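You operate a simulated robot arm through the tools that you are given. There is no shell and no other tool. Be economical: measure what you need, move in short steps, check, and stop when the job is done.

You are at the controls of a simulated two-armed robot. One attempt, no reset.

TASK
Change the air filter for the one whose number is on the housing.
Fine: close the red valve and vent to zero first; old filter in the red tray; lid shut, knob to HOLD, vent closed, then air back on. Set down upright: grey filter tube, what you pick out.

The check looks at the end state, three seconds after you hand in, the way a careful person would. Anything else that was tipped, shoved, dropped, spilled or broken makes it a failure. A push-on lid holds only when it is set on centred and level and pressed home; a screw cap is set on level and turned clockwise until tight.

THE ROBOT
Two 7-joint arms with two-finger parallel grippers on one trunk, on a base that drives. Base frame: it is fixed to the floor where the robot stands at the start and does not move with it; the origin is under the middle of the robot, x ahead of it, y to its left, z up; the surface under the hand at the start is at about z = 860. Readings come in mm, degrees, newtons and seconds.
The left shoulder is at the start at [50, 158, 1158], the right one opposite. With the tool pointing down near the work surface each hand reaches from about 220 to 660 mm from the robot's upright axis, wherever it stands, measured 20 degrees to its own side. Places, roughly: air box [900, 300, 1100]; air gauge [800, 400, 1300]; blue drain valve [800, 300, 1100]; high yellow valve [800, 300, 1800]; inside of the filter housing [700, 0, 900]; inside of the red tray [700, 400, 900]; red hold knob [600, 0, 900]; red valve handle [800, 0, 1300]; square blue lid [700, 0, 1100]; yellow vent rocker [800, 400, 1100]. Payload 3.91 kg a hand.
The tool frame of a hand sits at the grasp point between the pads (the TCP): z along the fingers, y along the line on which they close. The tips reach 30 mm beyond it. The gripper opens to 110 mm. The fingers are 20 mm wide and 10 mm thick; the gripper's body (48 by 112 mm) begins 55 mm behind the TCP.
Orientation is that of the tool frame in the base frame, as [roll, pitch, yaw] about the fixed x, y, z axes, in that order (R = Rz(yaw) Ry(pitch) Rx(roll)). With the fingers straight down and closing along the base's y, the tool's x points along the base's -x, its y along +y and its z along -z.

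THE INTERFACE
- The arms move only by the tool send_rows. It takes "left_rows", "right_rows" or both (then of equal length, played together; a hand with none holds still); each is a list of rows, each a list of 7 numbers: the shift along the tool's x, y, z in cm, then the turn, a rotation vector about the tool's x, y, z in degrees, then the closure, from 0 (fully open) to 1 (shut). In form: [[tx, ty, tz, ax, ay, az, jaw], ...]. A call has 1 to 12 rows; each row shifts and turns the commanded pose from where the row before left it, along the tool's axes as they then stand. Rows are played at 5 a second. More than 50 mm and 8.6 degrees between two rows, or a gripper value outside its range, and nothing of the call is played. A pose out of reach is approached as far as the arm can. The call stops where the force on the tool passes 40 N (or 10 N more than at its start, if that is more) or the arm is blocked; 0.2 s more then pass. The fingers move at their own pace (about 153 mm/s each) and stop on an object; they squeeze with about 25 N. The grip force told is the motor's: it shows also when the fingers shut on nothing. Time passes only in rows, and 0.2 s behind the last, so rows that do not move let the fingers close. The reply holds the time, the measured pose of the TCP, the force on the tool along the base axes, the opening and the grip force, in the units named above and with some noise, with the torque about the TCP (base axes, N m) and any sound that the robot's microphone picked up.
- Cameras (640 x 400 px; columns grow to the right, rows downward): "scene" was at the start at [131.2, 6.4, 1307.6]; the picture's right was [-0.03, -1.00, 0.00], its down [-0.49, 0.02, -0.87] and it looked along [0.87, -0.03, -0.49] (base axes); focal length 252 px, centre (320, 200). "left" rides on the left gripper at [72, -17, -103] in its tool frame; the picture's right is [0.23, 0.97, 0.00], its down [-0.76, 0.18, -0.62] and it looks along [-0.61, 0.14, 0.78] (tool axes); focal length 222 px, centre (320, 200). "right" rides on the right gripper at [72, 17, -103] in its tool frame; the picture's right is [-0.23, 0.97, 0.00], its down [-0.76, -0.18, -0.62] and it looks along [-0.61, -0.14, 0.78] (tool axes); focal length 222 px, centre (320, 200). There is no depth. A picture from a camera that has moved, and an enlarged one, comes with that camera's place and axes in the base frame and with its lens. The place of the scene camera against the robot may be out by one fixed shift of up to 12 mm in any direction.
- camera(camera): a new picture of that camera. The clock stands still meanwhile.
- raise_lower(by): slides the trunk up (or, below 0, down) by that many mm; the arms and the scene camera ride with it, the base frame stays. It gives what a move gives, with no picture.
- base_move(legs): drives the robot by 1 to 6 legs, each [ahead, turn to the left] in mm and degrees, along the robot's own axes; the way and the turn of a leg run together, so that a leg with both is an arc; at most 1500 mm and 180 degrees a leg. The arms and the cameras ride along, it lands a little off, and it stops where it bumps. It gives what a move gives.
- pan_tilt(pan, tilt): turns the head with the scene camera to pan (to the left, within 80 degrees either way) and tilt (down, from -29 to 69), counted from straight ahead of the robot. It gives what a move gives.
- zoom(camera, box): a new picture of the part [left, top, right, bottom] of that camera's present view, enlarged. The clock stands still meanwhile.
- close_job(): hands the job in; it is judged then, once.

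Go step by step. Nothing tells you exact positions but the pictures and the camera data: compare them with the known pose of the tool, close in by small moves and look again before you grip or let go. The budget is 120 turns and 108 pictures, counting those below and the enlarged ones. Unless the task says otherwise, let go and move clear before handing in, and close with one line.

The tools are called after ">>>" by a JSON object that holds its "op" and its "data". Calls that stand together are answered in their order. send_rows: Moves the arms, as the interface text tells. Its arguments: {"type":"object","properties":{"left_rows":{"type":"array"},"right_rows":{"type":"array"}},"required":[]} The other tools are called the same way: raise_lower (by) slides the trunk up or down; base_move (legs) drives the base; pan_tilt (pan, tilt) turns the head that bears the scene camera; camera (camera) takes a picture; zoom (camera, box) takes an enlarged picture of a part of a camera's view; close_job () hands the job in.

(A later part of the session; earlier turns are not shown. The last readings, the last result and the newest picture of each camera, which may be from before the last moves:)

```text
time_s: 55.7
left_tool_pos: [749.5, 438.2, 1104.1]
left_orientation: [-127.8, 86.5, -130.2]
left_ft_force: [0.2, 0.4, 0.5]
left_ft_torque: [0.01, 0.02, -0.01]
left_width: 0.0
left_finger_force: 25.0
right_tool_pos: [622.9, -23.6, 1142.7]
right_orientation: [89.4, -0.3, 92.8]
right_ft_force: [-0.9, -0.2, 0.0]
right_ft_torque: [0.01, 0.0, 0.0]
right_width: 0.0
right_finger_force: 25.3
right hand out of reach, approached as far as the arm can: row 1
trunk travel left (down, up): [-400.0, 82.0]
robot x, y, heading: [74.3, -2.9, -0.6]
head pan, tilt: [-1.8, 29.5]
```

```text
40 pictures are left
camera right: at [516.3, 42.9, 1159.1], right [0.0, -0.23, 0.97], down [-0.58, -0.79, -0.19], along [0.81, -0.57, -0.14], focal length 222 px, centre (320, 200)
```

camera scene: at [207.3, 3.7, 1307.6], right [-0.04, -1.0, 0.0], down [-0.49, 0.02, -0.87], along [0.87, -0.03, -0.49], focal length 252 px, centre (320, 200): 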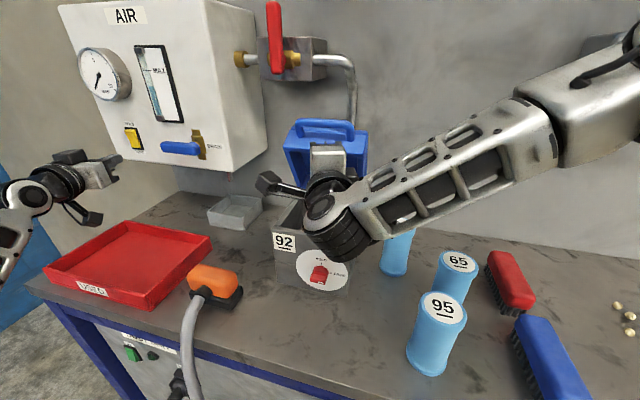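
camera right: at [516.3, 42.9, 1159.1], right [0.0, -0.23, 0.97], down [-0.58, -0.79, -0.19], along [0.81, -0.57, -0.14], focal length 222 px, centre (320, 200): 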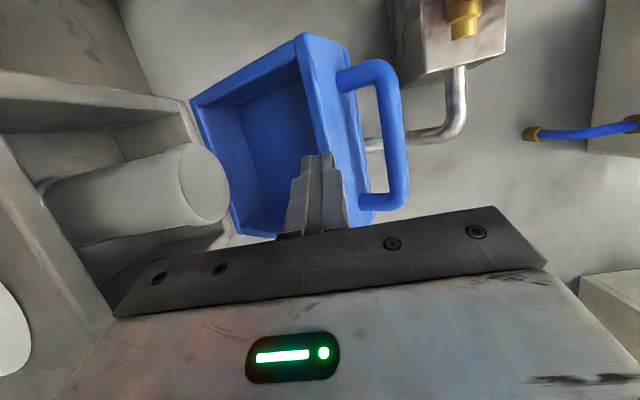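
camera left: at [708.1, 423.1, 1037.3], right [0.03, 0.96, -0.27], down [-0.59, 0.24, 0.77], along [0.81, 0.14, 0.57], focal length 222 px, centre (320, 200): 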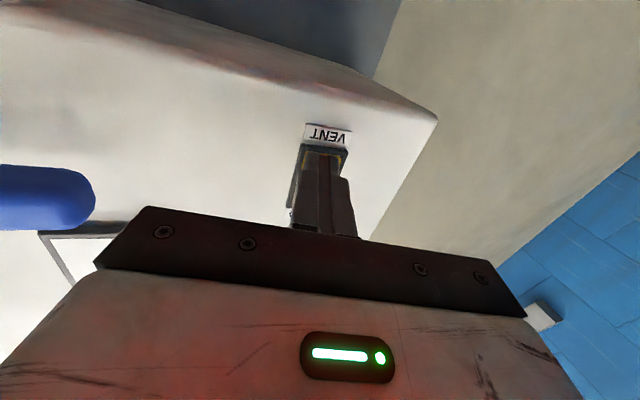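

>>> {"op": "send_rows", "data": {"right_rows": [[0, -1, 2, 0, 0, 0, 1], [0, 0, 2, 0, 0, 0, 1], [0, 0, 2, 0, 0, 0, 1], [0, 0, 2, 0, 0, 0, 1], [0, 0, 2, 0, 0, 0, 1]]}}

>>> {"op": "camera", "data": {"camera": "right"}}

```text
time_s: 56.9
left_tool_pos: [747.6, 439.6, 1104.2]
left_orientation: [-128.3, 86.4, -130.5]
left_ft_force: [-0.2, -1.0, 0.0]
left_ft_torque: [-0.06, 0.01, 0.01]
left_width: 0.0
left_finger_force: 25.0
right_tool_pos: [723.8, -20.2, 1132.4]
right_orientation: [89.5, -0.3, 92.7]
right_ft_force: [0.2, 0.5, -0.1]
right_ft_torque: [-0.02, -0.02, 0.01]
right_width: 0.2
right_finger_force: 24.8
trunk travel left (down, up): [-400.0, 82.0]
robot x, y, heading: [79.2, -2.0, -0.4]
head pan, tilt: [-1.8, 29.5]
```

```text
39 pictures are left
camera right: at [616.4, 47.1, 1148.9], right [0.0, -0.23, 0.97], down [-0.58, -0.79, -0.19], along [0.81, -0.57, -0.14], focal length 222 px, centre (320, 200)
```

right: 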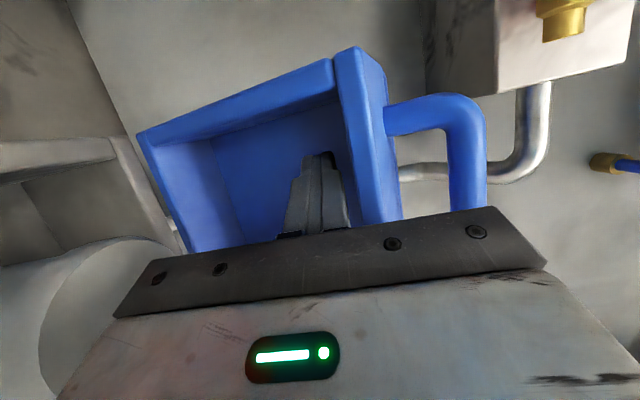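

>>> {"op": "send_rows", "data": {"right_rows": [[0, 0, 1.5, 0, 0, 0, 1], [0, 0, 1.5, 0, 0, 0, 1], [0, 0, 1.5, 0, 0, 0, 1], [0, 0, 1.5, 0, 0, 0, 1], [0, 0, 1.5, 0, 0, 0, 1], [0, 0, 1.5, 0, 0, 0, 1]]}}

>>> {"op": "camera", "data": {"camera": "right"}}

>>> {"op": "zoom", "data": {"camera": "scene", "box": [240, 90, 400, 310]}}

```text
time_s: 58.4
left_tool_pos: [743.4, 436.0, 1107.9]
left_orientation: [-124.9, 86.7, -127.4]
left_ft_force: [0.4, -0.3, -0.2]
left_ft_torque: [-0.03, 0.02, -0.01]
left_width: 0.0
left_finger_force: 25.3
right_tool_pos: [804.0, -18.0, 1131.3]
right_orientation: [89.7, -0.4, 92.3]
right_ft_force: [-34.5, -11.1, 3.1]
right_ft_torque: [-0.01, 0.09, -0.46]
right_width: 0.0
right_finger_force: 25.2
trunk travel left (down, up): [-400.0, 82.0]
robot x, y, heading: [73.2, -6.1, -0.4]
head pan, tilt: [-1.8, 29.5]
stopped in row 6 (right hand): the force on the tool passed its limit at 58 N (the readings are from after the stop); the commanded pose is now the measured one
```

```text
38 pictures are left
camera right: at [697.7, 48.6, 1148.6], right [0.01, -0.23, 0.97], down [-0.59, -0.79, -0.19], along [0.81, -0.57, -0.14], focal length 222 px, centre (320, 200)
```

right: 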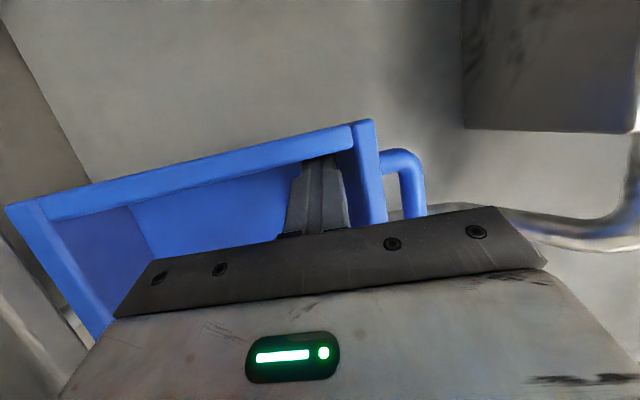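

```text
1.82 times, centred on (320, 200) of scene
camera zoom: at [200.8, 1.3, 1308.5], right [-0.04, -1.0, 0.0], down [-0.49, 0.02, -0.87], along [0.87, -0.03, -0.49], focal length 458 px, centre (320, 200)
```

zoom: 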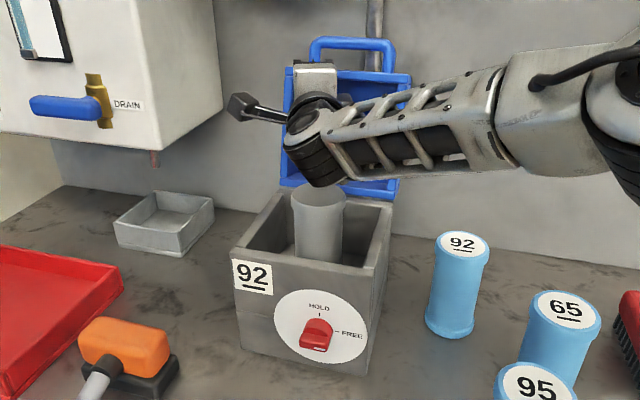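

The lid now stands fully open against its stop. I withdraw the right hand and return it to tool-down on its own side.

>>> {"op": "send_rows", "data": {"right_rows": [[0, 0, -4.5, 0, 0, 0, 1], [0, 0, -4.5, 0, 0, 0, 1], [0, 0, -4.5, 0, 0, 0, 1], [0, 0, -4.5, 0, 0, 0, 1], [0, 0, -4.5, 0, 0, 0, 1], [0, 0, -4.5, 0, 0, 0, 1], [0, 0, -4.5, 0, 0, 0, 0.5], [0, 3, 0, 0, 0, -8, 0], [0, 3, 0, 0, 0, -8, 0], [-3, 2, 0, 0, 0, -8, 0], [-3, 2, 0, 0, 0, -8, 0], [-3, 2, 0, 0, 0, -8, 0]]}}

>>> {"op": "zoom", "data": {"camera": "scene", "box": [240, 90, 400, 310]}}

```text
time_s: 61.0
left_tool_pos: [748.4, 437.8, 1104.8]
left_orientation: [-127.5, 86.4, -129.9]
left_ft_force: [0.5, 0.0, -0.6]
left_ft_torque: [-0.01, -0.01, 0.0]
left_width: 0.0
left_finger_force: 25.7
right_tool_pos: [495.7, -88.2, 1275.3]
right_orientation: [90.3, 39.8, 92.6]
right_ft_force: [-0.4, -0.5, 0.6]
right_ft_torque: [-0.01, -0.01, -0.03]
right_width: 110.0
right_finger_force: 0.0
trunk travel left (down, up): [-400.0, 82.0]
robot x, y, heading: [70.5, -1.3, -0.3]
head pan, tilt: [-1.8, 29.5]
```

```text
1.82 times, centred on (320, 200) of scene
camera zoom: at [206.2, 2.4, 1307.6], right [-0.04, -1.0, 0.0], down [-0.49, 0.02, -0.87], along [0.87, -0.03, -0.49], focal length 458 px, centre (320, 200)
```

zoom: 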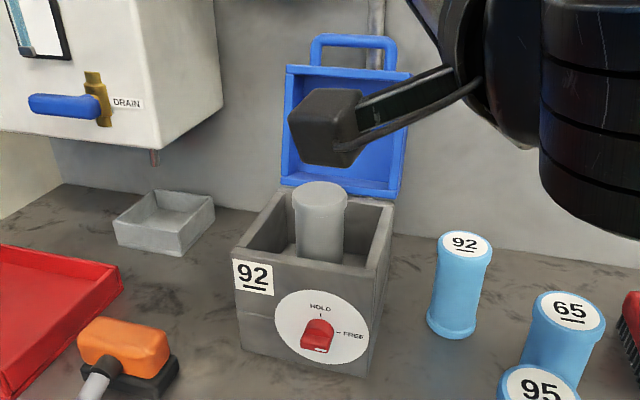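

Lid stays open. I return the right hand to its side with the tool down, and bring the left hand back with the tool down too.

>>> {"op": "send_rows", "data": {"left_rows": [[0, 0, -4, 0, 0, 0, 0.5], [-1, 0, -4, 0, 0, 0, 0.2], [-2, 0, -4, 0, 0, 0, 0], [-2, 0, -4, 0, 0, 0, 0], [0, 0, 0, 0, 8, 0, 0], [0, 0, 0, 0, 8, 0, 0], [0, 0, 0, 0, 8, 0, 0], [0, 0, 0, 0, 8, 0, 0], [0, 0, 0, 0, 8, 0, 0], [0, 0, 0, 0, 8, 0, 0], [0, 0, 0, 0, 8, 0, 0], [0, 0, 0, 0, 8, 0, 0]], "right_rows": [[0, 0, 0, 0, 0, -8.3, 0], [0, 0, 0, 0, 0, -8.3, 0], [0, 0, 0, 0, 0, -8.3, 0], [0, 0, 0, 0, 0, -8.3, 0], [0, 0, 0, 0, 0, -8.3, 0], [0, 0, 0, 0, 0, -8.3, 0], [0, -4, 0, 0, 8, 0, 0], [0, -4, 0, 0, 8, 0, 0], [0, -4, 0, 0, 8, 0, 0], [0, -4, 0, 0, 8, 0, 0], [0, -4, 0, 0, 8, 0, 0], [0, -4, 0, 0, 8, 0, 0]]}}

>>> {"op": "send_rows", "data": {"left_rows": [[0, 0, 0, 0, 8, 0, 0], [0, 0, 0, 0, 8, 0, 0], [0, 0, 0, 0, 6.4, 0, 0], [0, 0, -3, 0, 0, 6, 0], [0, 0, -3, 0, 0, 6, 0]], "right_rows": [[0, 0, 0, 0, 8.4, 0, 0], [0, 0, 0, 0, 8.4, 0, 0], [0, 0, 0, 0, 8.4, 0, 0], [0, 0, 0, 0, 8.4, 0, 0], [0, 0, 0, 0, 8.4, 0, 0]]}}

>>> {"op": "camera", "data": {"camera": "scene"}}

```text
time_s: 63.6
left_tool_pos: [591.9, 446.2, 1161.7]
left_orientation: [-177.0, 23.7, 178.8]
left_ft_force: [-0.7, -0.1, 0.3]
left_ft_torque: [0.02, 0.02, 0.02]
left_width: 110.2
left_finger_force: 0.0
right_tool_pos: [507.3, -326.1, 1276.2]
right_orientation: [179.1, 41.7, -177.9]
right_ft_force: [-1.2, 0.2, -0.4]
right_ft_torque: [0.06, -0.01, -0.01]
right_width: 110.0
right_finger_force: 0.0
trunk travel left (down, up): [-400.0, 82.0]
robot x, y, heading: [76.5, 0.2, -0.5]
head pan, tilt: [-1.8, 29.5]
```

```text
time_s: 64.8
left_tool_pos: [590.2, 452.5, 1219.7]
left_orientation: [-177.5, 2.1, 165.8]
left_ft_force: [0.5, 0.1, 0.0]
left_ft_torque: [-0.01, -0.02, 0.01]
left_width: 110.3
left_finger_force: 0.1
right_tool_pos: [507.4, -326.2, 1276.2]
right_orientation: [179.3, -0.1, -177.4]
right_ft_force: [0.2, -0.1, -0.9]
right_ft_torque: [-0.01, 0.0, -0.03]
right_width: 110.3
right_finger_force: 0.1
trunk travel left (down, up): [-400.0, 82.0]
robot x, y, heading: [75.2, -1.7, -0.3]
head pan, tilt: [-1.8, 29.5]
```

```text
35 pictures are left
camera scene: at [206.5, 2.6, 1307.5], right [-0.04, -1.0, 0.0], down [-0.49, 0.02, -0.87], along [0.87, -0.03, -0.49], focal length 252 px, centre (320, 200)
```

scene: 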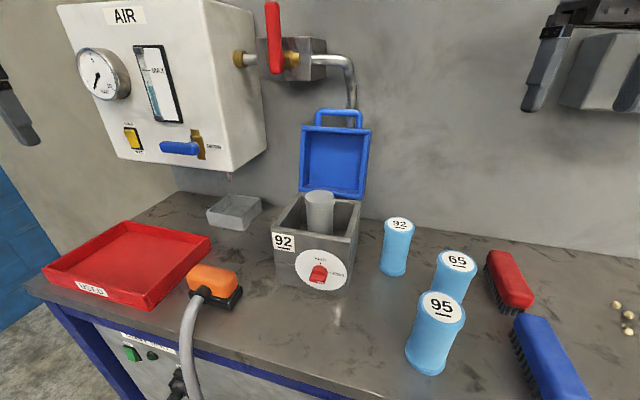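

The way is clear. I carry the left hand, levelled and turned to match the housing, to above the grey filter near [680, -15].

>>> {"op": "send_rows", "data": {"left_rows": [[0, 0, 0, -2.5, 2.1, 4, 0], [-2.09, -3.78, 0.36, 0, 0, 0, 0], [-2.09, -3.78, 0.36, 0, 0, 0, 0], [-2.09, -3.78, 0.36, 0, 0, 0, 0], [-2.09, -3.78, 0.36, 0, 0, 0, 0], [-2.09, -3.78, 0.36, 0, 0, 0, 0], [-2.09, -3.78, 0.36, 0, 0, 0, 0], [-2.09, -3.78, 0.36, 0, 0, 0, 0], [-2.09, -3.78, 0.36, 0, 0, 0, 0], [-2.09, -3.78, 0.36, 0, 0, 0, 0], [-2.09, -3.78, 0.36, 0, 0, 0, 0]]}}

>>> {"op": "camera", "data": {"camera": "left"}}

>>> {"op": "camera", "data": {"camera": "scene"}}

```text
time_s: 67.2
left_tool_pos: [646.6, 48.9, 1176.9]
left_orientation: [179.7, -0.2, 161.7]
left_ft_force: [-0.2, -1.7, -0.2]
left_ft_torque: [0.03, -0.01, -0.02]
left_width: 110.0
left_finger_force: 0.0
left hand out of reach, approached as far as the arm can: row 10, 11
right_tool_pos: [507.9, -326.5, 1275.1]
right_orientation: [179.3, -0.1, -177.5]
right_ft_force: [-0.7, 0.6, -1.2]
right_ft_torque: [0.03, 0.02, 0.03]
right_width: 109.9
right_finger_force: 0.0
trunk travel left (down, up): [-400.0, 82.0]
robot x, y, heading: [77.0, -3.0, -0.5]
head pan, tilt: [-1.8, 29.5]
```

```text
34 pictures are left
camera left: at [573.2, 55.2, 1279.6], right [0.09, 1.0, 0.0], down [0.78, -0.07, 0.62], along [0.62, -0.05, -0.78], focal length 222 px, centre (320, 200)
```

left: 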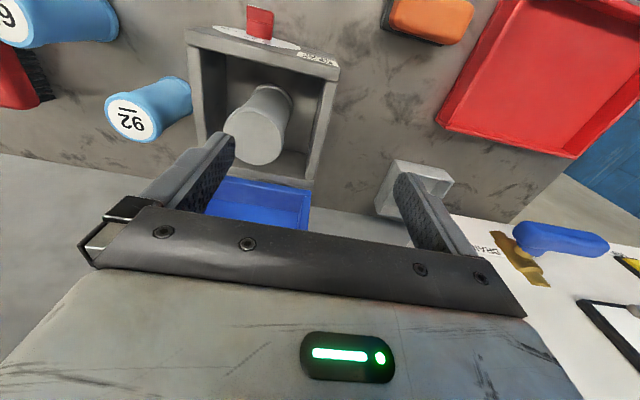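

```text
33 pictures are left
camera scene: at [206.1, 1.0, 1307.6], right [-0.04, -1.0, 0.0], down [-0.49, 0.02, -0.87], along [0.87, -0.03, -0.49], focal length 252 px, centre (320, 200)
```

scene: 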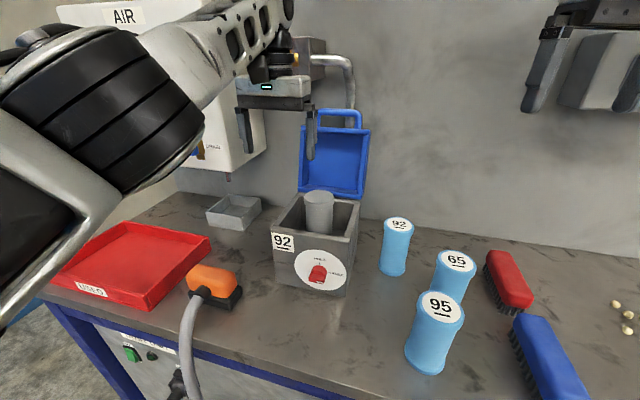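

The hand is out of reach at this height. I pull it back a little, drive the base 50 mm forward and raise the trunk.

>>> {"op": "send_rows", "data": {"left_rows": [[4.5, 0, 0, 0, 0, 0, 0]]}}

>>> {"op": "base_move", "data": {"legs": [[50, 0]]}}

>>> {"op": "raise_lower", "data": {"by": 50}}

```text
time_s: 67.6
left_tool_pos: [647.9, 50.6, 1176.5]
left_orientation: [179.8, -0.2, 161.7]
left_ft_force: [0.7, -0.4, -0.4]
left_ft_torque: [0.02, 0.01, 0.01]
left_width: 110.2
left_finger_force: 0.0
left hand out of reach, approached as far as the arm can: row 1
right_tool_pos: [507.2, -326.9, 1275.7]
right_orientation: [179.4, -0.1, -177.4]
right_ft_force: [0.3, 0.1, -0.2]
right_ft_torque: [0.01, -0.03, 0.02]
right_width: 109.8
right_finger_force: 0.0
trunk travel left (down, up): [-400.0, 82.0]
robot x, y, heading: [76.0, -5.2, -0.3]
head pan, tilt: [-1.8, 29.5]
```

```text
time_s: 68.5
left_tool_pos: [698.3, 50.6, 1177.1]
left_orientation: [180.0, -0.2, 161.7]
left_ft_force: [-0.1, -0.1, -0.5]
left_ft_torque: [0.0, 0.01, -0.01]
left_width: 110.2
left_finger_force: 0.1
right_tool_pos: [558.4, -326.2, 1274.6]
right_orientation: [179.5, -0.2, -177.3]
right_ft_force: [-0.6, 0.9, -0.9]
right_ft_torque: [0.01, 0.05, 0.01]
right_width: 110.1
right_finger_force: 0.1
trunk travel left (down, up): [-400.0, 82.0]
robot x, y, heading: [125.2, -3.7, -0.6]
head pan, tilt: [-1.8, 29.5]
```

```text
time_s: 69.4
left_tool_pos: [697.7, 50.4, 1226.5]
left_orientation: [179.9, -0.2, 161.7]
left_ft_force: [0.1, 0.6, -0.1]
left_ft_torque: [-0.02, -0.01, 0.02]
left_width: 110.1
left_finger_force: 0.0
right_tool_pos: [557.9, -325.8, 1326.9]
right_orientation: [179.3, -0.1, -177.4]
right_ft_force: [0.2, 0.0, -0.1]
right_ft_torque: [0.02, -0.03, 0.03]
right_width: 109.9
right_finger_force: 0.0
trunk travel left (down, up): [-450.0, 32.0]
robot x, y, heading: [124.9, -5.2, -0.5]
head pan, tilt: [-1.8, 29.5]
```

>>> {"op": "send_rows", "data": {"left_rows": [[0, 0, 4, 0, 0, 0, 0], [0, 0, 4, 0, 0, 0, 0]]}}

>>> {"op": "camera", "data": {"camera": "left"}}

```text
time_s: 70.0
left_tool_pos: [719.3, 45.7, 1154.1]
left_orientation: [179.9, -0.2, 161.8]
left_ft_force: [-1.1, 0.2, -0.3]
left_ft_torque: [0.02, 0.0, 0.02]
left_width: 110.0
left_finger_force: 0.0
left hand out of reach, approached as far as the arm can: row 1, 2
right_tool_pos: [558.2, -324.8, 1326.3]
right_orientation: [179.4, -0.1, -177.4]
right_ft_force: [0.3, 0.5, -1.0]
right_ft_torque: [-0.02, -0.01, 0.0]
right_width: 110.1
right_finger_force: 0.1
trunk travel left (down, up): [-450.0, 32.0]
robot x, y, heading: [125.5, -2.2, -0.4]
head pan, tilt: [-1.8, 29.5]
```

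```text
32 pictures are left
camera left: at [645.6, 52.6, 1257.0], right [0.09, 1.0, 0.0], down [0.78, -0.07, 0.62], along [0.62, -0.05, -0.78], focal length 222 px, centre (320, 200)
```

left: 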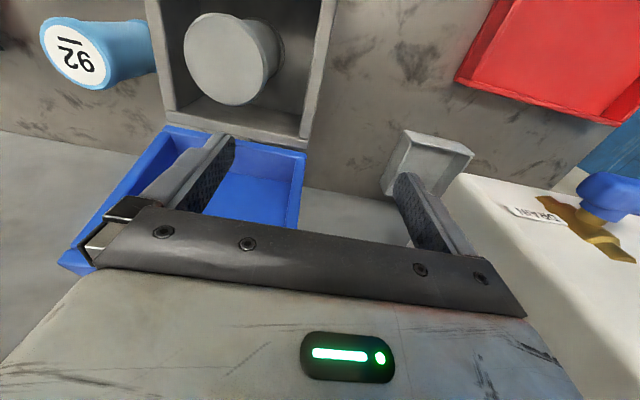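

The wrist angle seems to be the limit, so I turn the hand the other way (filter is round) while pulling back a little.

>>> {"op": "send_rows", "data": {"left_rows": [[2, 0, 0, 0, 0, -8, 0], [2, 0, 0, 0, 0, -8, 0], [1, 0, 0, 0, 0, -8, 0], [0, 0, 0, 0, 0, -4, 0]]}}

>>> {"op": "camera", "data": {"camera": "left"}}

```text
time_s: 71.0
left_tool_pos: [715.8, 44.0, 1168.5]
left_orientation: [179.8, -0.1, -170.2]
left_ft_force: [-0.7, -0.1, -0.2]
left_ft_torque: [0.02, 0.01, -0.02]
left_width: 109.8
left_finger_force: 0.0
left hand out of reach, approached as far as the arm can: row 1, 2, 3
right_tool_pos: [558.0, -326.5, 1326.5]
right_orientation: [179.3, -0.1, -177.3]
right_ft_force: [-0.5, -0.7, -1.4]
right_ft_torque: [-0.02, 0.01, -0.02]
right_width: 110.2
right_finger_force: 0.0
trunk travel left (down, up): [-450.0, 32.0]
robot x, y, heading: [126.5, -4.1, -0.6]
head pan, tilt: [-1.8, 29.5]
```

```text
31 pictures are left
camera left: at [646.6, 14.3, 1271.6], right [-0.39, 0.92, 0.0], down [0.72, 0.3, 0.62], along [0.57, 0.25, -0.78], focal length 222 px, centre (320, 200)
```

left: 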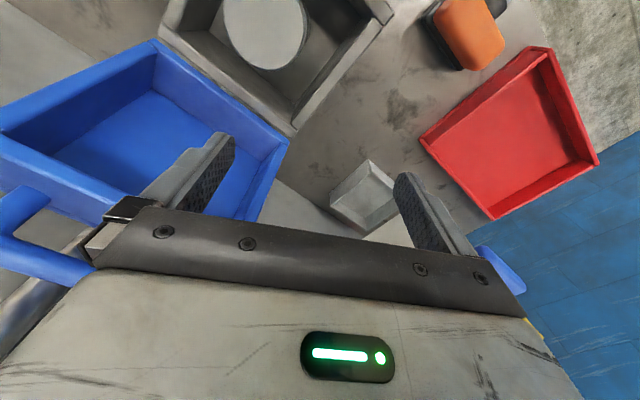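

Reach is fine now. Filter centre triangulates to about [667, -26], top z ≈ 1035; I move over it.

>>> {"op": "send_rows", "data": {"left_rows": [[3, -3, 0, 0, 0, 0, 0], [3, -3, 0, 0, 0, 0, 0]]}}

>>> {"op": "camera", "data": {"camera": "left"}}

>>> {"op": "camera", "data": {"camera": "scene"}}

```text
time_s: 71.6
left_tool_pos: [685.2, -26.3, 1173.9]
left_orientation: [179.7, -0.1, -170.4]
left_ft_force: [0.8, 0.0, 0.3]
left_ft_torque: [0.02, 0.02, 0.02]
left_width: 109.9
left_finger_force: 0.0
left hand out of reach, approached as far as the arm can: row 1, 2
right_tool_pos: [557.0, -327.3, 1326.7]
right_orientation: [179.4, -0.1, -177.4]
right_ft_force: [-0.5, -0.1, -0.3]
right_ft_torque: [-0.02, 0.0, -0.01]
right_width: 110.0
right_finger_force: 0.1
trunk travel left (down, up): [-450.0, 32.0]
robot x, y, heading: [121.7, -4.3, -0.6]
head pan, tilt: [-1.8, 29.5]
```

```text
30 pictures are left
camera left: at [616.3, -55.5, 1277.0], right [-0.39, 0.92, 0.01], down [0.72, 0.3, 0.62], along [0.57, 0.24, -0.78], focal length 222 px, centre (320, 200)
```

left: 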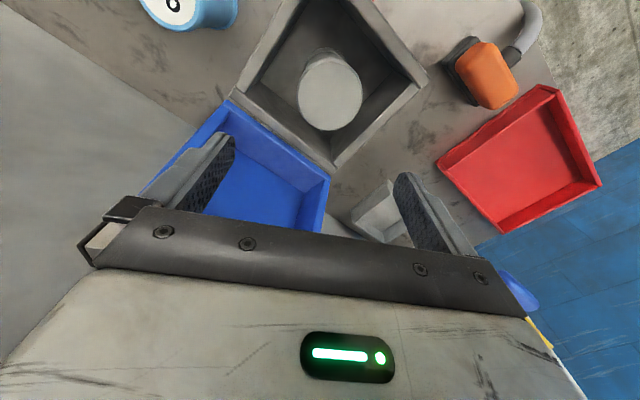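

```text
29 pictures are left
camera scene: at [256.0, 2.1, 1357.6], right [-0.04, -1.0, 0.0], down [-0.49, 0.02, -0.87], along [0.87, -0.03, -0.49], focal length 252 px, centre (320, 200)
```

scene: 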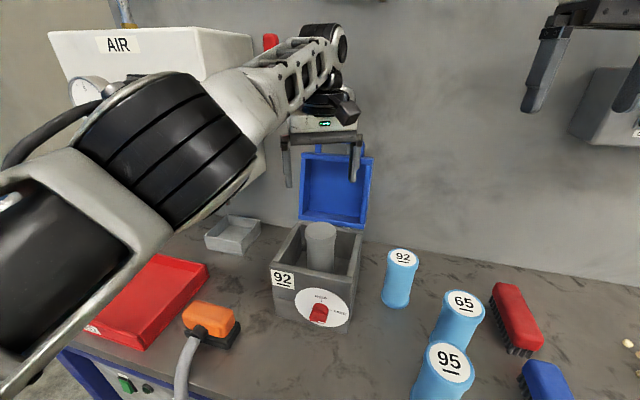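

>>> {"op": "send_rows", "data": {"left_rows": [[0, 0, 3.5, 0, 0, 0, 0], [0, 0, 3.5, 0, 0, 0, 0]]}}

>>> {"op": "camera", "data": {"camera": "left"}}

```text
time_s: 72.2
left_tool_pos: [700.4, -29.9, 1104.5]
left_orientation: [179.8, -0.3, -170.3]
left_ft_force: [-0.8, -1.0, 0.2]
left_ft_torque: [-0.02, -0.01, 0.01]
left_width: 109.9
left_finger_force: 0.1
left hand out of reach, approached as far as the arm can: row 1, 2
right_tool_pos: [557.4, -326.7, 1325.5]
right_orientation: [179.4, 0.0, -177.4]
right_ft_force: [-0.1, 0.1, 0.9]
right_ft_torque: [-0.01, 0.05, 0.04]
right_width: 109.8
right_finger_force: 0.0
trunk travel left (down, up): [-450.0, 32.0]
robot x, y, heading: [126.7, -2.4, -0.5]
head pan, tilt: [-1.8, 29.5]
```

```text
28 pictures are left
camera left: at [631.6, -57.9, 1208.2], right [-0.39, 0.92, 0.0], down [0.72, 0.3, 0.62], along [0.57, 0.24, -0.78], focal length 222 px, centre (320, 200)
```

left: 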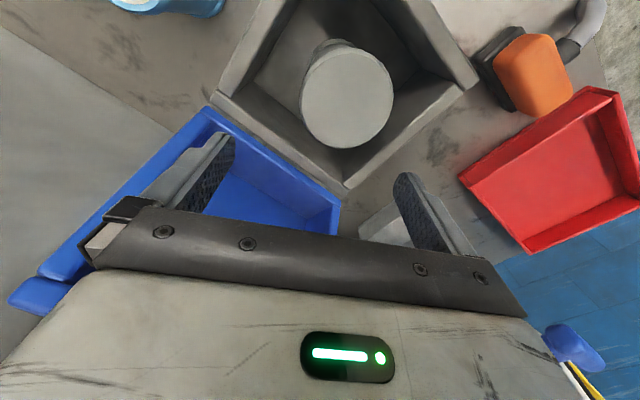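

The arm seems stuck in an awkward joint configuration. I lift away and go back to its home-like pose to come in afresh.

>>> {"op": "send_rows", "data": {"left_rows": [[0, 0, -4, 0, 0, 0, 0], [0, 0, -4.5, 0, 0, 0, 0], [3, 3, 0, 0, 0, 5, 0], [3, 3, 0, 0, 0, 5, 0], [3, 3, 0, 0, 0, 0, 0], [3, 3, 0, 0, 0, 0, 0], [3, 3, 0, 0, 0, 0, 0], [2, 4, 0, 0, 0, 0, 0], [2, 4, 0, 0, 0, 0, 0]]}}

```text
time_s: 74.2
left_tool_pos: [488.9, 204.2, 1175.4]
left_orientation: [179.9, -0.1, 179.8]
left_ft_force: [0.1, -0.1, 0.0]
left_ft_torque: [0.02, 0.01, -0.01]
left_width: 110.1
left_finger_force: 0.1
left hand out of reach, approached as far as the arm can: row 1, 2
right_tool_pos: [556.5, -324.8, 1326.1]
right_orientation: [179.4, 0.0, -177.3]
right_ft_force: [0.0, 0.7, -0.4]
right_ft_torque: [-0.02, -0.01, -0.02]
right_width: 109.7
right_finger_force: 0.1
trunk travel left (down, up): [-450.0, 32.0]
robot x, y, heading: [123.6, -2.1, -0.5]
head pan, tilt: [-1.8, 29.5]
```

>>> {"op": "send_rows", "data": {"left_rows": [[-2.9, -3.8, 0.3, 0, 0, 0, 0], [-2.9, -3.8, 0.3, 0, 0, 0, 0], [-2.9, -3.8, 0.3, 0, 0, 0, 0], [-2.9, -3.8, 0.3, 0, 0, 0, 0], [-2.9, -3.8, 0.3, 0, 0, 0, 0], [-2.9, -3.8, 0.3, 0, 0, 0, 0]]}}

```text
time_s: 75.6
left_tool_pos: [664.8, -30.6, 1156.5]
left_orientation: [179.8, -0.1, 179.6]
left_ft_force: [0.2, -0.9, 0.4]
left_ft_torque: [0.03, -0.02, 0.01]
left_width: 110.0
left_finger_force: 0.0
right_tool_pos: [557.5, -327.6, 1326.2]
right_orientation: [179.3, 0.0, -177.5]
right_ft_force: [0.0, -1.0, 0.0]
right_ft_torque: [0.04, -0.01, -0.02]
right_width: 109.7
right_finger_force: 0.1
trunk travel left (down, up): [-450.0, 32.0]
robot x, y, heading: [124.7, -1.3, -0.6]
head pan, tilt: [-1.8, 29.5]
```

Now the arm reaches freely. I look straight down at the filter before descending.

>>> {"op": "camera", "data": {"camera": "left"}}

```text
27 pictures are left
camera left: at [592.4, -46.6, 1258.9], right [-0.22, 0.98, 0.01], down [0.76, 0.17, 0.62], along [0.61, 0.14, -0.78], focal length 222 px, centre (320, 200)
```

left: 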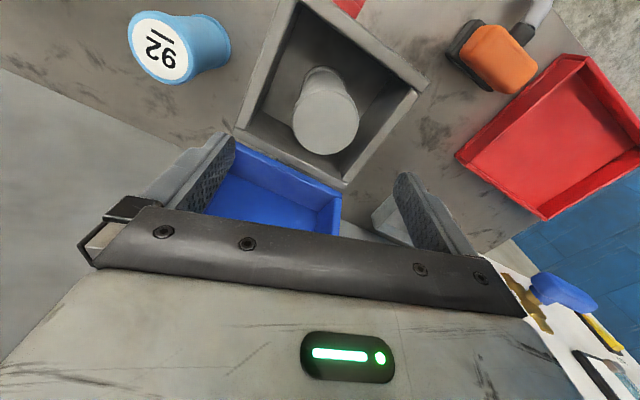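

>>> {"op": "send_rows", "data": {"left_rows": [[0, 0.6, 2.5, 0, 0, 0, 0.22], [0, 0, 4, 0, 0, 0, 0.22], [0, 0, 3.5, 0, 0, 0, 0.22]]}}

>>> {"op": "camera", "data": {"camera": "left"}}

```text
time_s: 76.4
left_tool_pos: [667.5, -19.2, 1056.4]
left_orientation: [179.9, -0.1, 179.7]
left_ft_force: [0.5, 0.6, 0.5]
left_ft_torque: [0.0, -0.01, 0.01]
left_width: 85.7
left_finger_force: 0.0
right_tool_pos: [557.6, -325.9, 1326.6]
right_orientation: [179.3, -0.1, -177.3]
right_ft_force: [-0.2, 0.7, -1.7]
right_ft_torque: [0.03, 0.0, -0.01]
right_width: 109.8
right_finger_force: 0.1
trunk travel left (down, up): [-450.0, 32.0]
robot x, y, heading: [126.2, -3.9, -0.6]
head pan, tilt: [-1.8, 29.5]
```

```text
26 pictures are left
camera left: at [595.1, -35.9, 1159.2], right [-0.22, 0.97, 0.0], down [0.76, 0.17, 0.62], along [0.61, 0.14, -0.78], focal length 222 px, centre (320, 200)
```

left: 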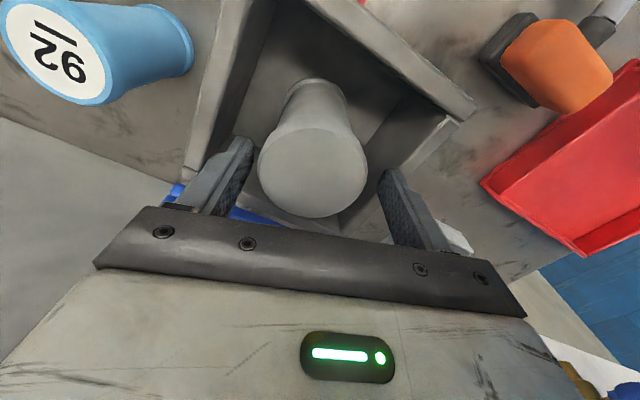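

>>> {"op": "send_rows", "data": {"left_rows": [[-0.3, -0.5, 0, 0, 0, 0, 0.22], [0, 0, 2, 0, 0, 0, 0.22], [0, 0, 2, 0, 0, 0, 0.22], [0, 0, 1.5, 0, 0, 0, 0.22]]}}

>>> {"op": "camera", "data": {"camera": "left"}}

```text
time_s: 77.4
left_tool_pos: [670.7, -23.2, 1001.8]
left_orientation: [179.8, -0.1, 179.7]
left_ft_force: [0.1, -0.4, -0.1]
left_ft_torque: [0.03, 0.03, -0.02]
left_width: 85.5
left_finger_force: 0.0
right_tool_pos: [556.8, -325.8, 1325.4]
right_orientation: [179.2, -0.2, -177.5]
right_ft_force: [0.5, -0.7, -0.5]
right_ft_torque: [0.03, 0.03, -0.03]
right_width: 110.1
right_finger_force: 0.1
trunk travel left (down, up): [-450.0, 32.0]
robot x, y, heading: [123.8, -3.1, -0.5]
head pan, tilt: [-1.8, 29.5]
```

```text
25 pictures are left
camera left: at [597.0, -40.0, 1104.5], right [-0.22, 0.97, 0.0], down [0.76, 0.17, 0.62], along [0.61, 0.14, -0.78], focal length 222 px, centre (320, 200)
```

left: 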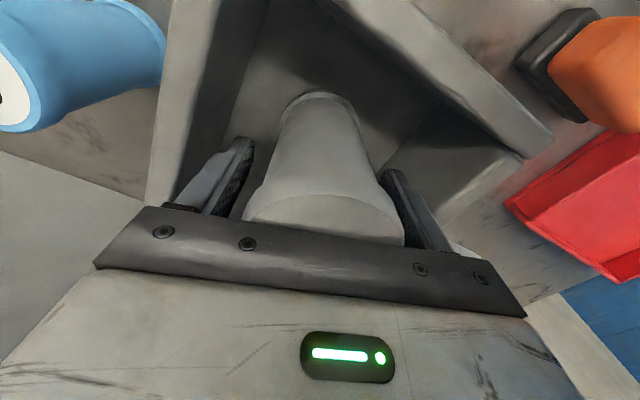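

Fingers straddle the filter below its rim. I close and lift.

>>> {"op": "send_rows", "data": {"left_rows": [[0, 0, 0, 0, 0, 0, 0.5], [0, 0, 0, 0, 0, 0, 0.8], [0, 0, 0, 0, 0, 0, 1], [0, 0, 0, 0, 0, 0, 1], [0, 0, -1, 0, 0, 0, 1], [0, 0, -2, 0, 0, 0, 1], [0, 0, -4, 0, 0, 0, 1]]}}

```text
time_s: 79.0
left_tool_pos: [670.3, -23.9, 1073.5]
left_orientation: [179.8, -0.1, 179.7]
left_ft_force: [0.2, 0.5, -2.4]
left_ft_torque: [0.02, 0.02, 0.04]
left_width: 63.0
left_finger_force: 24.8
right_tool_pos: [557.1, -326.1, 1326.1]
right_orientation: [179.4, -0.1, -177.4]
right_ft_force: [-1.3, -1.0, 0.8]
right_ft_torque: [-0.01, -0.05, -0.03]
right_width: 110.0
right_finger_force: 0.0
trunk travel left (down, up): [-450.0, 32.0]
robot x, y, heading: [127.9, -3.0, -0.5]
head pan, tilt: [-1.8, 29.5]
```

The filter is gripped at 63 mm. I lift it clear of the housing and carry it left above the red tray.

>>> {"op": "send_rows", "data": {"left_rows": [[0, 0, -4.5, 0, 0, 0, 1], [0, 0, -4.5, 0, 0, 0, 1], [0, 2, 0, 0, 0, 0, 1], [0, 4.5, 0, 0, 0, 0, 1], [0, 4.5, 0, 0, 0, 0, 1], [0, 4.5, 0, 0, 0, 0, 1], [0, 4.5, 0, 0, 0, 0, 1], [0, 4.5, 0, 0, 0, 0, 1], [0, 4.5, 0, 0, 0, 0, 1], [0, 4.5, 0, 0, 0, 0, 1], [0, 4.5, 0, 0, 0, 0, 1]]}}

>>> {"op": "camera", "data": {"camera": "scene"}}

>>> {"op": "camera", "data": {"camera": "left"}}

```text
time_s: 81.4
left_tool_pos: [668.5, 353.4, 1166.3]
left_orientation: [179.8, -0.1, 179.7]
left_ft_force: [0.2, 0.2, -1.9]
left_ft_torque: [-0.03, 0.0, 0.02]
left_width: 62.9
left_finger_force: 24.8
right_tool_pos: [557.5, -325.1, 1325.6]
right_orientation: [179.5, -0.1, -177.5]
right_ft_force: [0.5, 0.0, -0.5]
right_ft_torque: [-0.04, 0.01, -0.01]
right_width: 110.2
right_finger_force: 0.1
trunk travel left (down, up): [-450.0, 32.0]
robot x, y, heading: [124.0, -5.8, -0.5]
head pan, tilt: [-1.8, 29.5]
```

```text
24 pictures are left
camera scene: at [256.2, 3.1, 1357.6], right [-0.04, -1.0, 0.0], down [-0.49, 0.02, -0.87], along [0.87, -0.04, -0.49], focal length 252 px, centre (320, 200)
```

scene: 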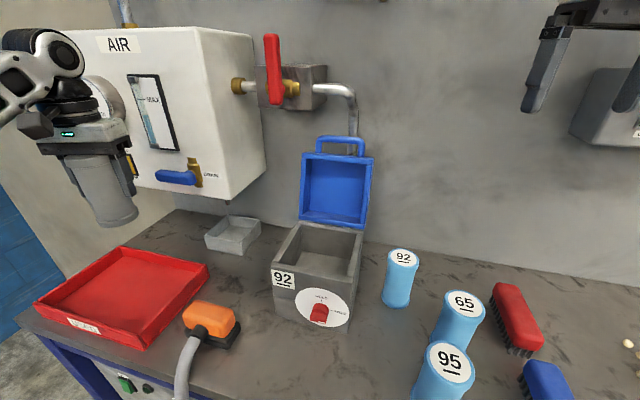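

```text
23 pictures are left
camera left: at [595.9, 337.7, 1268.6], right [-0.22, 0.98, 0.0], down [0.76, 0.17, 0.62], along [0.61, 0.14, -0.78], focal length 222 px, centre (320, 200)
```

left: 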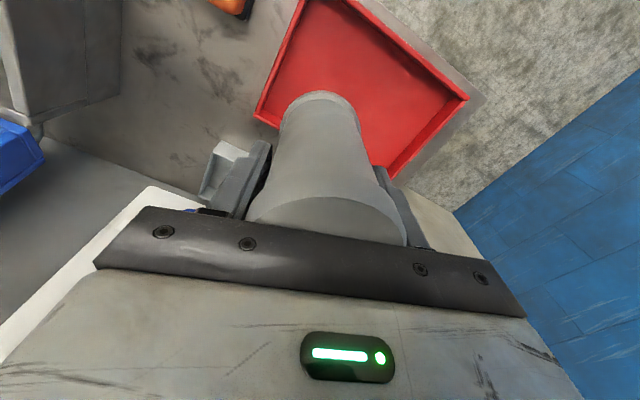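

The tray centre is about [689, 431]. I go to [675, 415] and lower.

>>> {"op": "send_rows", "data": {"left_rows": [[-0.4, 3.1, 0, 0, 0, 0, 1], [-0.4, 3.1, 0, 0, 0, 0, 1], [0, 0, 4, 0, 0, 0, 1], [0, 0, 4, 0, 0, 0, 1], [0, 0, 4, 0, 0, 0, 1], [0, 0, 3, 0, 0, 0, 1], [0, 0, 2, 0, 0, 0, 1]]}}

>>> {"op": "camera", "data": {"camera": "scene"}}

```text
time_s: 83.0
left_tool_pos: [678.2, 418.9, 993.9]
left_orientation: [179.9, -0.2, 179.6]
left_ft_force: [1.0, -0.5, -1.9]
left_ft_torque: [0.02, -0.02, -0.02]
left_width: 63.0
left_finger_force: 24.8
right_tool_pos: [556.2, -326.0, 1326.8]
right_orientation: [179.3, -0.1, -177.3]
right_ft_force: [0.3, 0.1, 0.3]
right_ft_torque: [-0.02, 0.02, -0.02]
right_width: 110.0
right_finger_force: 0.1
trunk travel left (down, up): [-450.0, 32.0]
robot x, y, heading: [125.3, -4.6, -0.4]
head pan, tilt: [-1.8, 29.5]
```

```text
22 pictures are left
camera scene: at [256.4, 2.7, 1357.6], right [-0.04, -1.0, 0.0], down [-0.49, 0.02, -0.87], along [0.87, -0.03, -0.49], focal length 252 px, centre (320, 200)
```

scene: 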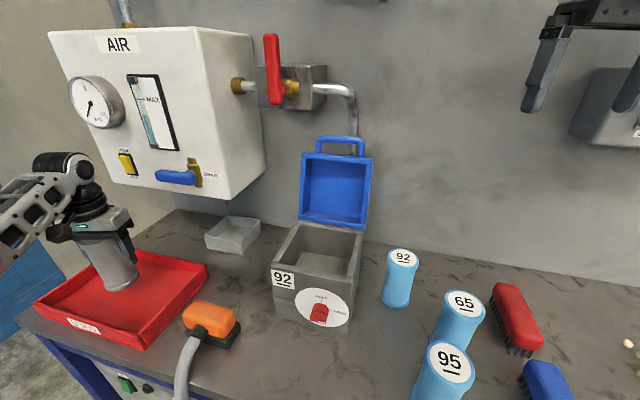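

>>> {"op": "send_rows", "data": {"left_rows": [[0, 0, 0.6, 0, 0, 0, 1], [0, 0, 0.5, 0, 0, 0, 1], [0, 0, 0.4, 0, 0, 0, 1], [0, 0, 0.3, 0, 0, 0, 1], [0, 0, 0.3, 0, 0, 0, 1], [0, 0, 0, 0, 0, 0, 1]]}}

```text
time_s: 84.4
left_tool_pos: [678.3, 418.2, 972.0]
left_orientation: [179.8, 0.0, 179.7]
left_ft_force: [0.0, -0.1, -0.8]
left_ft_torque: [0.03, -0.01, 0.0]
left_width: 63.1
left_finger_force: 24.8
right_tool_pos: [557.2, -326.0, 1324.3]
right_orientation: [179.5, 0.0, -177.4]
right_ft_force: [-0.1, -1.0, -0.2]
right_ft_torque: [0.02, -0.03, 0.0]
right_width: 109.9
right_finger_force: 0.1
trunk travel left (down, up): [-450.0, 32.0]
robot x, y, heading: [124.5, -0.7, -0.4]
head pan, tilt: [-1.8, 29.5]
```

>>> {"op": "send_rows", "data": {"left_rows": [[0, 0, 0.3, 0, 0, 0, 1], [0, 0, 0.3, 0, 0, 0, 1], [0, 0, 0, 0, 0, 0, 1]]}}

>>> {"op": "zoom", "data": {"camera": "scene", "box": [20, 200, 240, 350]}}

```text
time_s: 85.2
left_tool_pos: [679.5, 417.6, 965.7]
left_orientation: [179.8, -0.1, 179.7]
left_ft_force: [-0.2, 0.3, -1.4]
left_ft_torque: [-0.01, -0.03, 0.01]
left_width: 63.3
left_finger_force: 24.6
right_tool_pos: [557.2, -325.2, 1326.8]
right_orientation: [179.4, 0.0, -177.3]
right_ft_force: [1.3, 0.3, 0.0]
right_ft_torque: [0.02, -0.03, 0.01]
right_width: 110.0
right_finger_force: 0.0
trunk travel left (down, up): [-450.0, 32.0]
robot x, y, heading: [123.6, -3.6, -0.4]
head pan, tilt: [-1.8, 29.5]
```

```text
2.67 times, centred on (130, 275) of scene
camera zoom: at [256.3, 2.5, 1357.6], right [-0.04, -1.0, 0.0], down [-0.49, 0.02, -0.87], along [0.87, -0.03, -0.49], focal length 671 px, centre (827, 0)
```

zoom: 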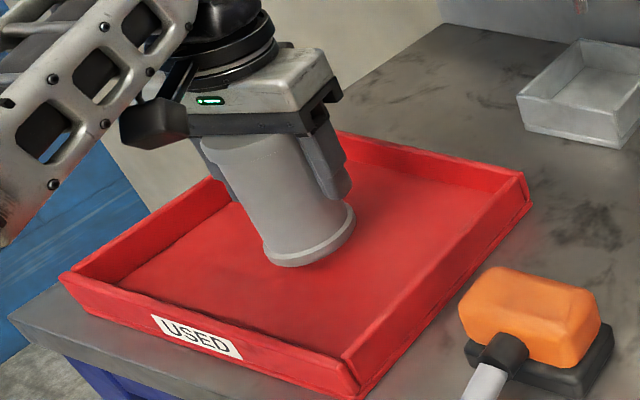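

>>> {"op": "send_rows", "data": {"left_rows": [[0, 0, 0.2, 0, 0, 0, 1], [0, 0, 0.2, 0, 0, 0, 1], [0, 0, 0.2, 0, 0, 0, 1]]}}

>>> {"op": "send_rows", "data": {"left_rows": [[0, 0, 0.2, 0, 0, 0, 1], [0, 0, 0.2, 0, 0, 0, 1]]}}

```text
time_s: 86.0
left_tool_pos: [677.9, 417.9, 959.3]
left_orientation: [179.8, -0.1, 179.7]
left_ft_force: [-0.1, 0.1, -0.9]
left_ft_torque: [0.0, -0.01, 0.03]
left_width: 63.0
left_finger_force: 25.0
right_tool_pos: [557.7, -325.9, 1326.1]
right_orientation: [179.4, -0.1, -177.4]
right_ft_force: [0.7, 0.5, 0.6]
right_ft_torque: [0.01, -0.02, -0.03]
right_width: 109.9
right_finger_force: 0.0
trunk travel left (down, up): [-450.0, 32.0]
robot x, y, heading: [122.1, -5.0, -0.5]
head pan, tilt: [-1.8, 29.5]
```

```text
time_s: 86.6
left_tool_pos: [678.5, 417.7, 956.5]
left_orientation: [180.0, -0.1, 179.7]
left_ft_force: [0.1, -0.2, -1.2]
left_ft_torque: [0.01, -0.01, -0.03]
left_width: 62.9
left_finger_force: 24.8
right_tool_pos: [557.6, -325.7, 1324.8]
right_orientation: [179.4, 0.0, -177.4]
right_ft_force: [0.1, 0.3, -0.5]
right_ft_torque: [-0.02, 0.0, 0.02]
right_width: 109.8
right_finger_force: 0.0
trunk travel left (down, up): [-450.0, 32.0]
robot x, y, heading: [121.9, -4.1, -0.5]
head pan, tilt: [-1.8, 29.5]
```

>>> {"op": "send_rows", "data": {"left_rows": [[0, 0, 0.2, 0, 0, 0, 1], [0, 0, 0.2, 0, 0, 0, 1], [0, 0, 0.2, 0, 0, 0, 1], [0, 0, 0.2, 0, 0, 0, 1]]}}

>>> {"op": "send_rows", "data": {"left_rows": [[0, 0, 0.2, 0, 0, 0, 1], [0, 0, 0.2, 0, 0, 0, 1]]}}

```text
time_s: 87.6
left_tool_pos: [678.8, 418.2, 948.2]
left_orientation: [179.8, -0.1, 179.6]
left_ft_force: [0.4, 0.3, -1.1]
left_ft_torque: [-0.01, 0.0, 0.01]
left_width: 63.1
left_finger_force: 25.6
right_tool_pos: [557.5, -326.5, 1324.6]
right_orientation: [179.4, -0.2, -177.4]
right_ft_force: [-0.1, 0.1, 0.4]
right_ft_torque: [-0.02, 0.02, 0.03]
right_width: 110.1
right_finger_force: 0.0
trunk travel left (down, up): [-450.0, 32.0]
robot x, y, heading: [121.8, -1.6, -0.5]
head pan, tilt: [-1.8, 29.5]
```

```text
time_s: 88.2
left_tool_pos: [680.3, 418.4, 945.4]
left_orientation: [179.8, -0.1, 179.7]
left_ft_force: [-0.5, 0.9, 3.6]
left_ft_torque: [0.08, 0.16, 0.0]
left_width: 63.2
left_finger_force: 24.9
right_tool_pos: [556.2, -325.1, 1325.0]
right_orientation: [179.4, -0.1, -177.3]
right_ft_force: [-0.2, 0.5, 0.6]
right_ft_torque: [0.0, -0.01, -0.01]
right_width: 109.9
right_finger_force: 0.1
trunk travel left (down, up): [-450.0, 32.0]
robot x, y, heading: [127.8, -2.5, -0.6]
head pan, tilt: [-1.8, 29.5]
```

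Contact: the filter stands on the tray floor. I open and rise straight up.

>>> {"op": "send_rows", "data": {"left_rows": [[0, 0, 0, 0, 0, 0, 0.3], [0, 0, 0, 0, 0, 0, 0.2], [0, 0, -3, 0, 0, 0, 0.1], [0, 0, -4.5, 0, 0, 0, 0.1], [0, 0, -4.5, 0, 0, 0, 0.1], [0, 0, -4.5, 0, 0, 0, 0.1], [3, 0, -3, 0, 0, 0, 0.1], [4.5, 0, 0, 0, 0, 0, 0.1], [4.5, 0, 0, 0, 0, 0, 0.1]]}}

>>> {"op": "camera", "data": {"camera": "scene"}}

```text
time_s: 90.2
left_tool_pos: [557.6, 419.6, 1138.0]
left_orientation: [179.9, -0.1, 179.8]
left_ft_force: [-0.1, 0.1, 0.0]
left_ft_torque: [-0.01, -0.01, 0.0]
left_width: 99.0
left_finger_force: 0.1
right_tool_pos: [555.9, -325.5, 1326.7]
right_orientation: [179.3, 0.0, -177.4]
right_ft_force: [0.4, 0.7, -0.3]
right_ft_torque: [-0.02, -0.05, -0.01]
right_width: 109.9
right_finger_force: 0.1
trunk travel left (down, up): [-450.0, 32.0]
robot x, y, heading: [124.3, -4.7, -0.5]
head pan, tilt: [-1.8, 29.5]
```

```text
20 pictures are left
camera scene: at [255.2, 2.6, 1357.8], right [-0.04, -1.0, 0.0], down [-0.49, 0.02, -0.87], along [0.87, -0.04, -0.49], focal length 252 px, centre (320, 200)
```

scene: 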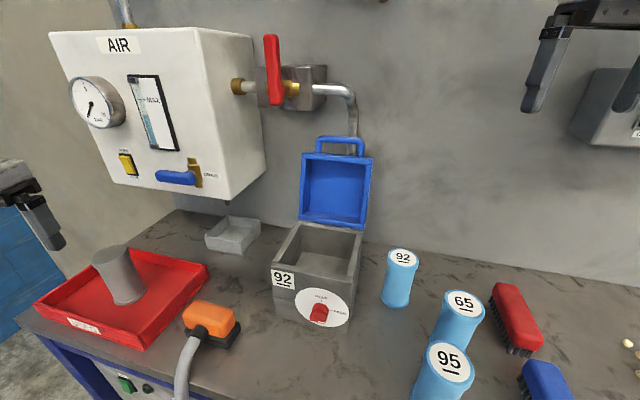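

The old filter stands upright in the tray. Now I bring the right hand above filter 92 near [655, -200].

>>> {"op": "send_rows", "data": {"right_rows": [[-1.65, 2.1, 3.2, 0, 0, 0, 0.1], [-1.65, 2.1, 3.2, 0, 0, 0, 0.1], [-1.65, 2.1, 3.2, 0, 0, 0, 0.1], [-1.65, 2.1, 3.2, 0, 0, 0, 0.1], [-1.65, 2.1, 3.2, 0, 0, 0, 0.1], [-1.65, 2.1, 3.2, 0, 0, 0, 0.1]]}}

>>> {"op": "camera", "data": {"camera": "right"}}

```text
time_s: 91.6
left_tool_pos: [559.7, 420.1, 1138.3]
left_orientation: [179.8, -0.1, 179.7]
left_ft_force: [0.8, 0.1, 0.1]
left_ft_torque: [-0.01, 0.03, -0.02]
left_width: 99.0
left_finger_force: 0.0
right_tool_pos: [651.1, -195.9, 1134.0]
right_orientation: [179.4, -0.1, -177.5]
right_ft_force: [-0.5, 0.1, 0.7]
right_ft_torque: [-0.01, 0.01, 0.01]
right_width: 98.9
right_finger_force: 0.0
trunk travel left (down, up): [-450.0, 32.0]
robot x, y, heading: [127.6, -1.3, -0.7]
head pan, tilt: [-1.8, 29.5]
```

```text
19 pictures are left
camera right: at [577.6, -182.6, 1237.1], right [0.18, 0.98, 0.01], down [0.77, -0.15, 0.62], along [0.61, -0.11, -0.78], focal length 222 px, centre (320, 200)
```

right: 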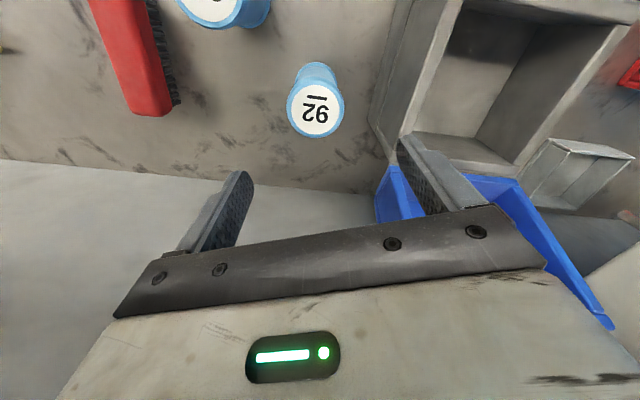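

>>> {"op": "send_rows", "data": {"right_rows": [[-0.6, -0.7, 3, 0, 0, 0, 0.15], [0, 0, 4.5, 0, 0, 0, 0.15], [0, 0, 4, 0, 0, 0, 0.15]]}}

>>> {"op": "camera", "data": {"camera": "right"}}

```text
time_s: 92.4
left_tool_pos: [558.9, 419.6, 1138.6]
left_orientation: [179.9, -0.1, 179.7]
left_ft_force: [0.3, 0.4, 0.8]
left_ft_torque: [0.01, -0.02, -0.04]
left_width: 99.2
left_finger_force: 0.1
right_tool_pos: [657.1, -201.0, 1017.8]
right_orientation: [179.4, -0.1, -177.3]
right_ft_force: [0.0, 0.1, 0.2]
right_ft_torque: [-0.02, 0.01, 0.01]
right_width: 93.5
right_finger_force: 0.0
trunk travel left (down, up): [-450.0, 32.0]
robot x, y, heading: [122.8, -4.4, -0.6]
head pan, tilt: [-1.8, 29.5]
```

```text
18 pictures are left
camera right: at [585.2, -187.8, 1122.5], right [0.18, 0.98, 0.01], down [0.77, -0.15, 0.62], along [0.61, -0.11, -0.78], focal length 222 px, centre (320, 200)
```

right: 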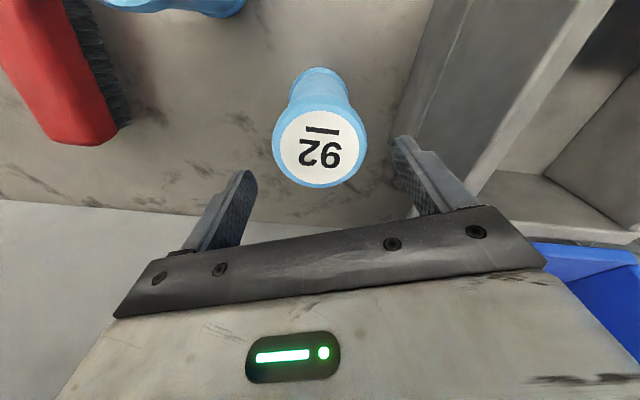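

>>> {"op": "send_rows", "data": {"right_rows": [[0.2, 0, 3, 0, 0, 0, 0.15], [0, 0, 3, 0, 0, 0, 0.15], [0, 0, 1.5, 0, 0, 0, 0.15], [0, 0, 0, 0, 0, 0, 0.5], [0, 0, 0, 0, 0, 0, 0.8], [0, 0, 0, 0, 0, 0, 1], [0, 0, 0, 0, 0, 0, 1]]}}

>>> {"op": "camera", "data": {"camera": "right"}}

```text
time_s: 94.0
left_tool_pos: [559.4, 420.4, 1138.4]
left_orientation: [179.9, 0.0, 179.7]
left_ft_force: [0.5, -0.5, 0.3]
left_ft_torque: [0.03, -0.03, 0.0]
left_width: 99.3
left_finger_force: 0.1
right_tool_pos: [655.5, -199.3, 944.4]
right_orientation: [179.4, -0.1, -177.4]
right_ft_force: [0.4, 0.1, 0.1]
right_ft_torque: [0.01, -0.03, 0.0]
right_width: 62.9
right_finger_force: 24.7
trunk travel left (down, up): [-450.0, 32.0]
robot x, y, heading: [123.4, -2.0, -0.5]
head pan, tilt: [-1.8, 29.5]
```

```text
17 pictures are left
camera right: at [582.4, -186.6, 1049.0], right [0.18, 0.98, 0.01], down [0.77, -0.15, 0.62], along [0.61, -0.11, -0.78], focal length 222 px, centre (320, 200)
```

right: 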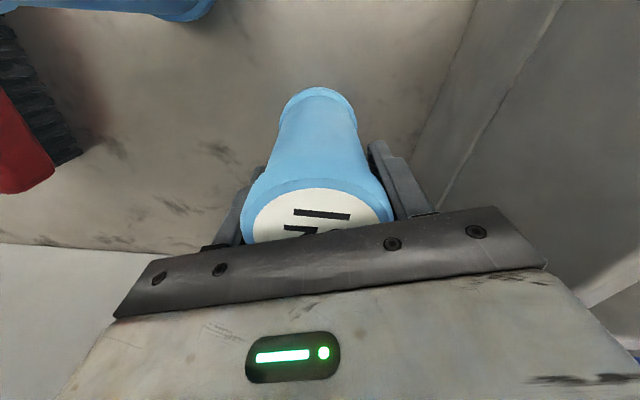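

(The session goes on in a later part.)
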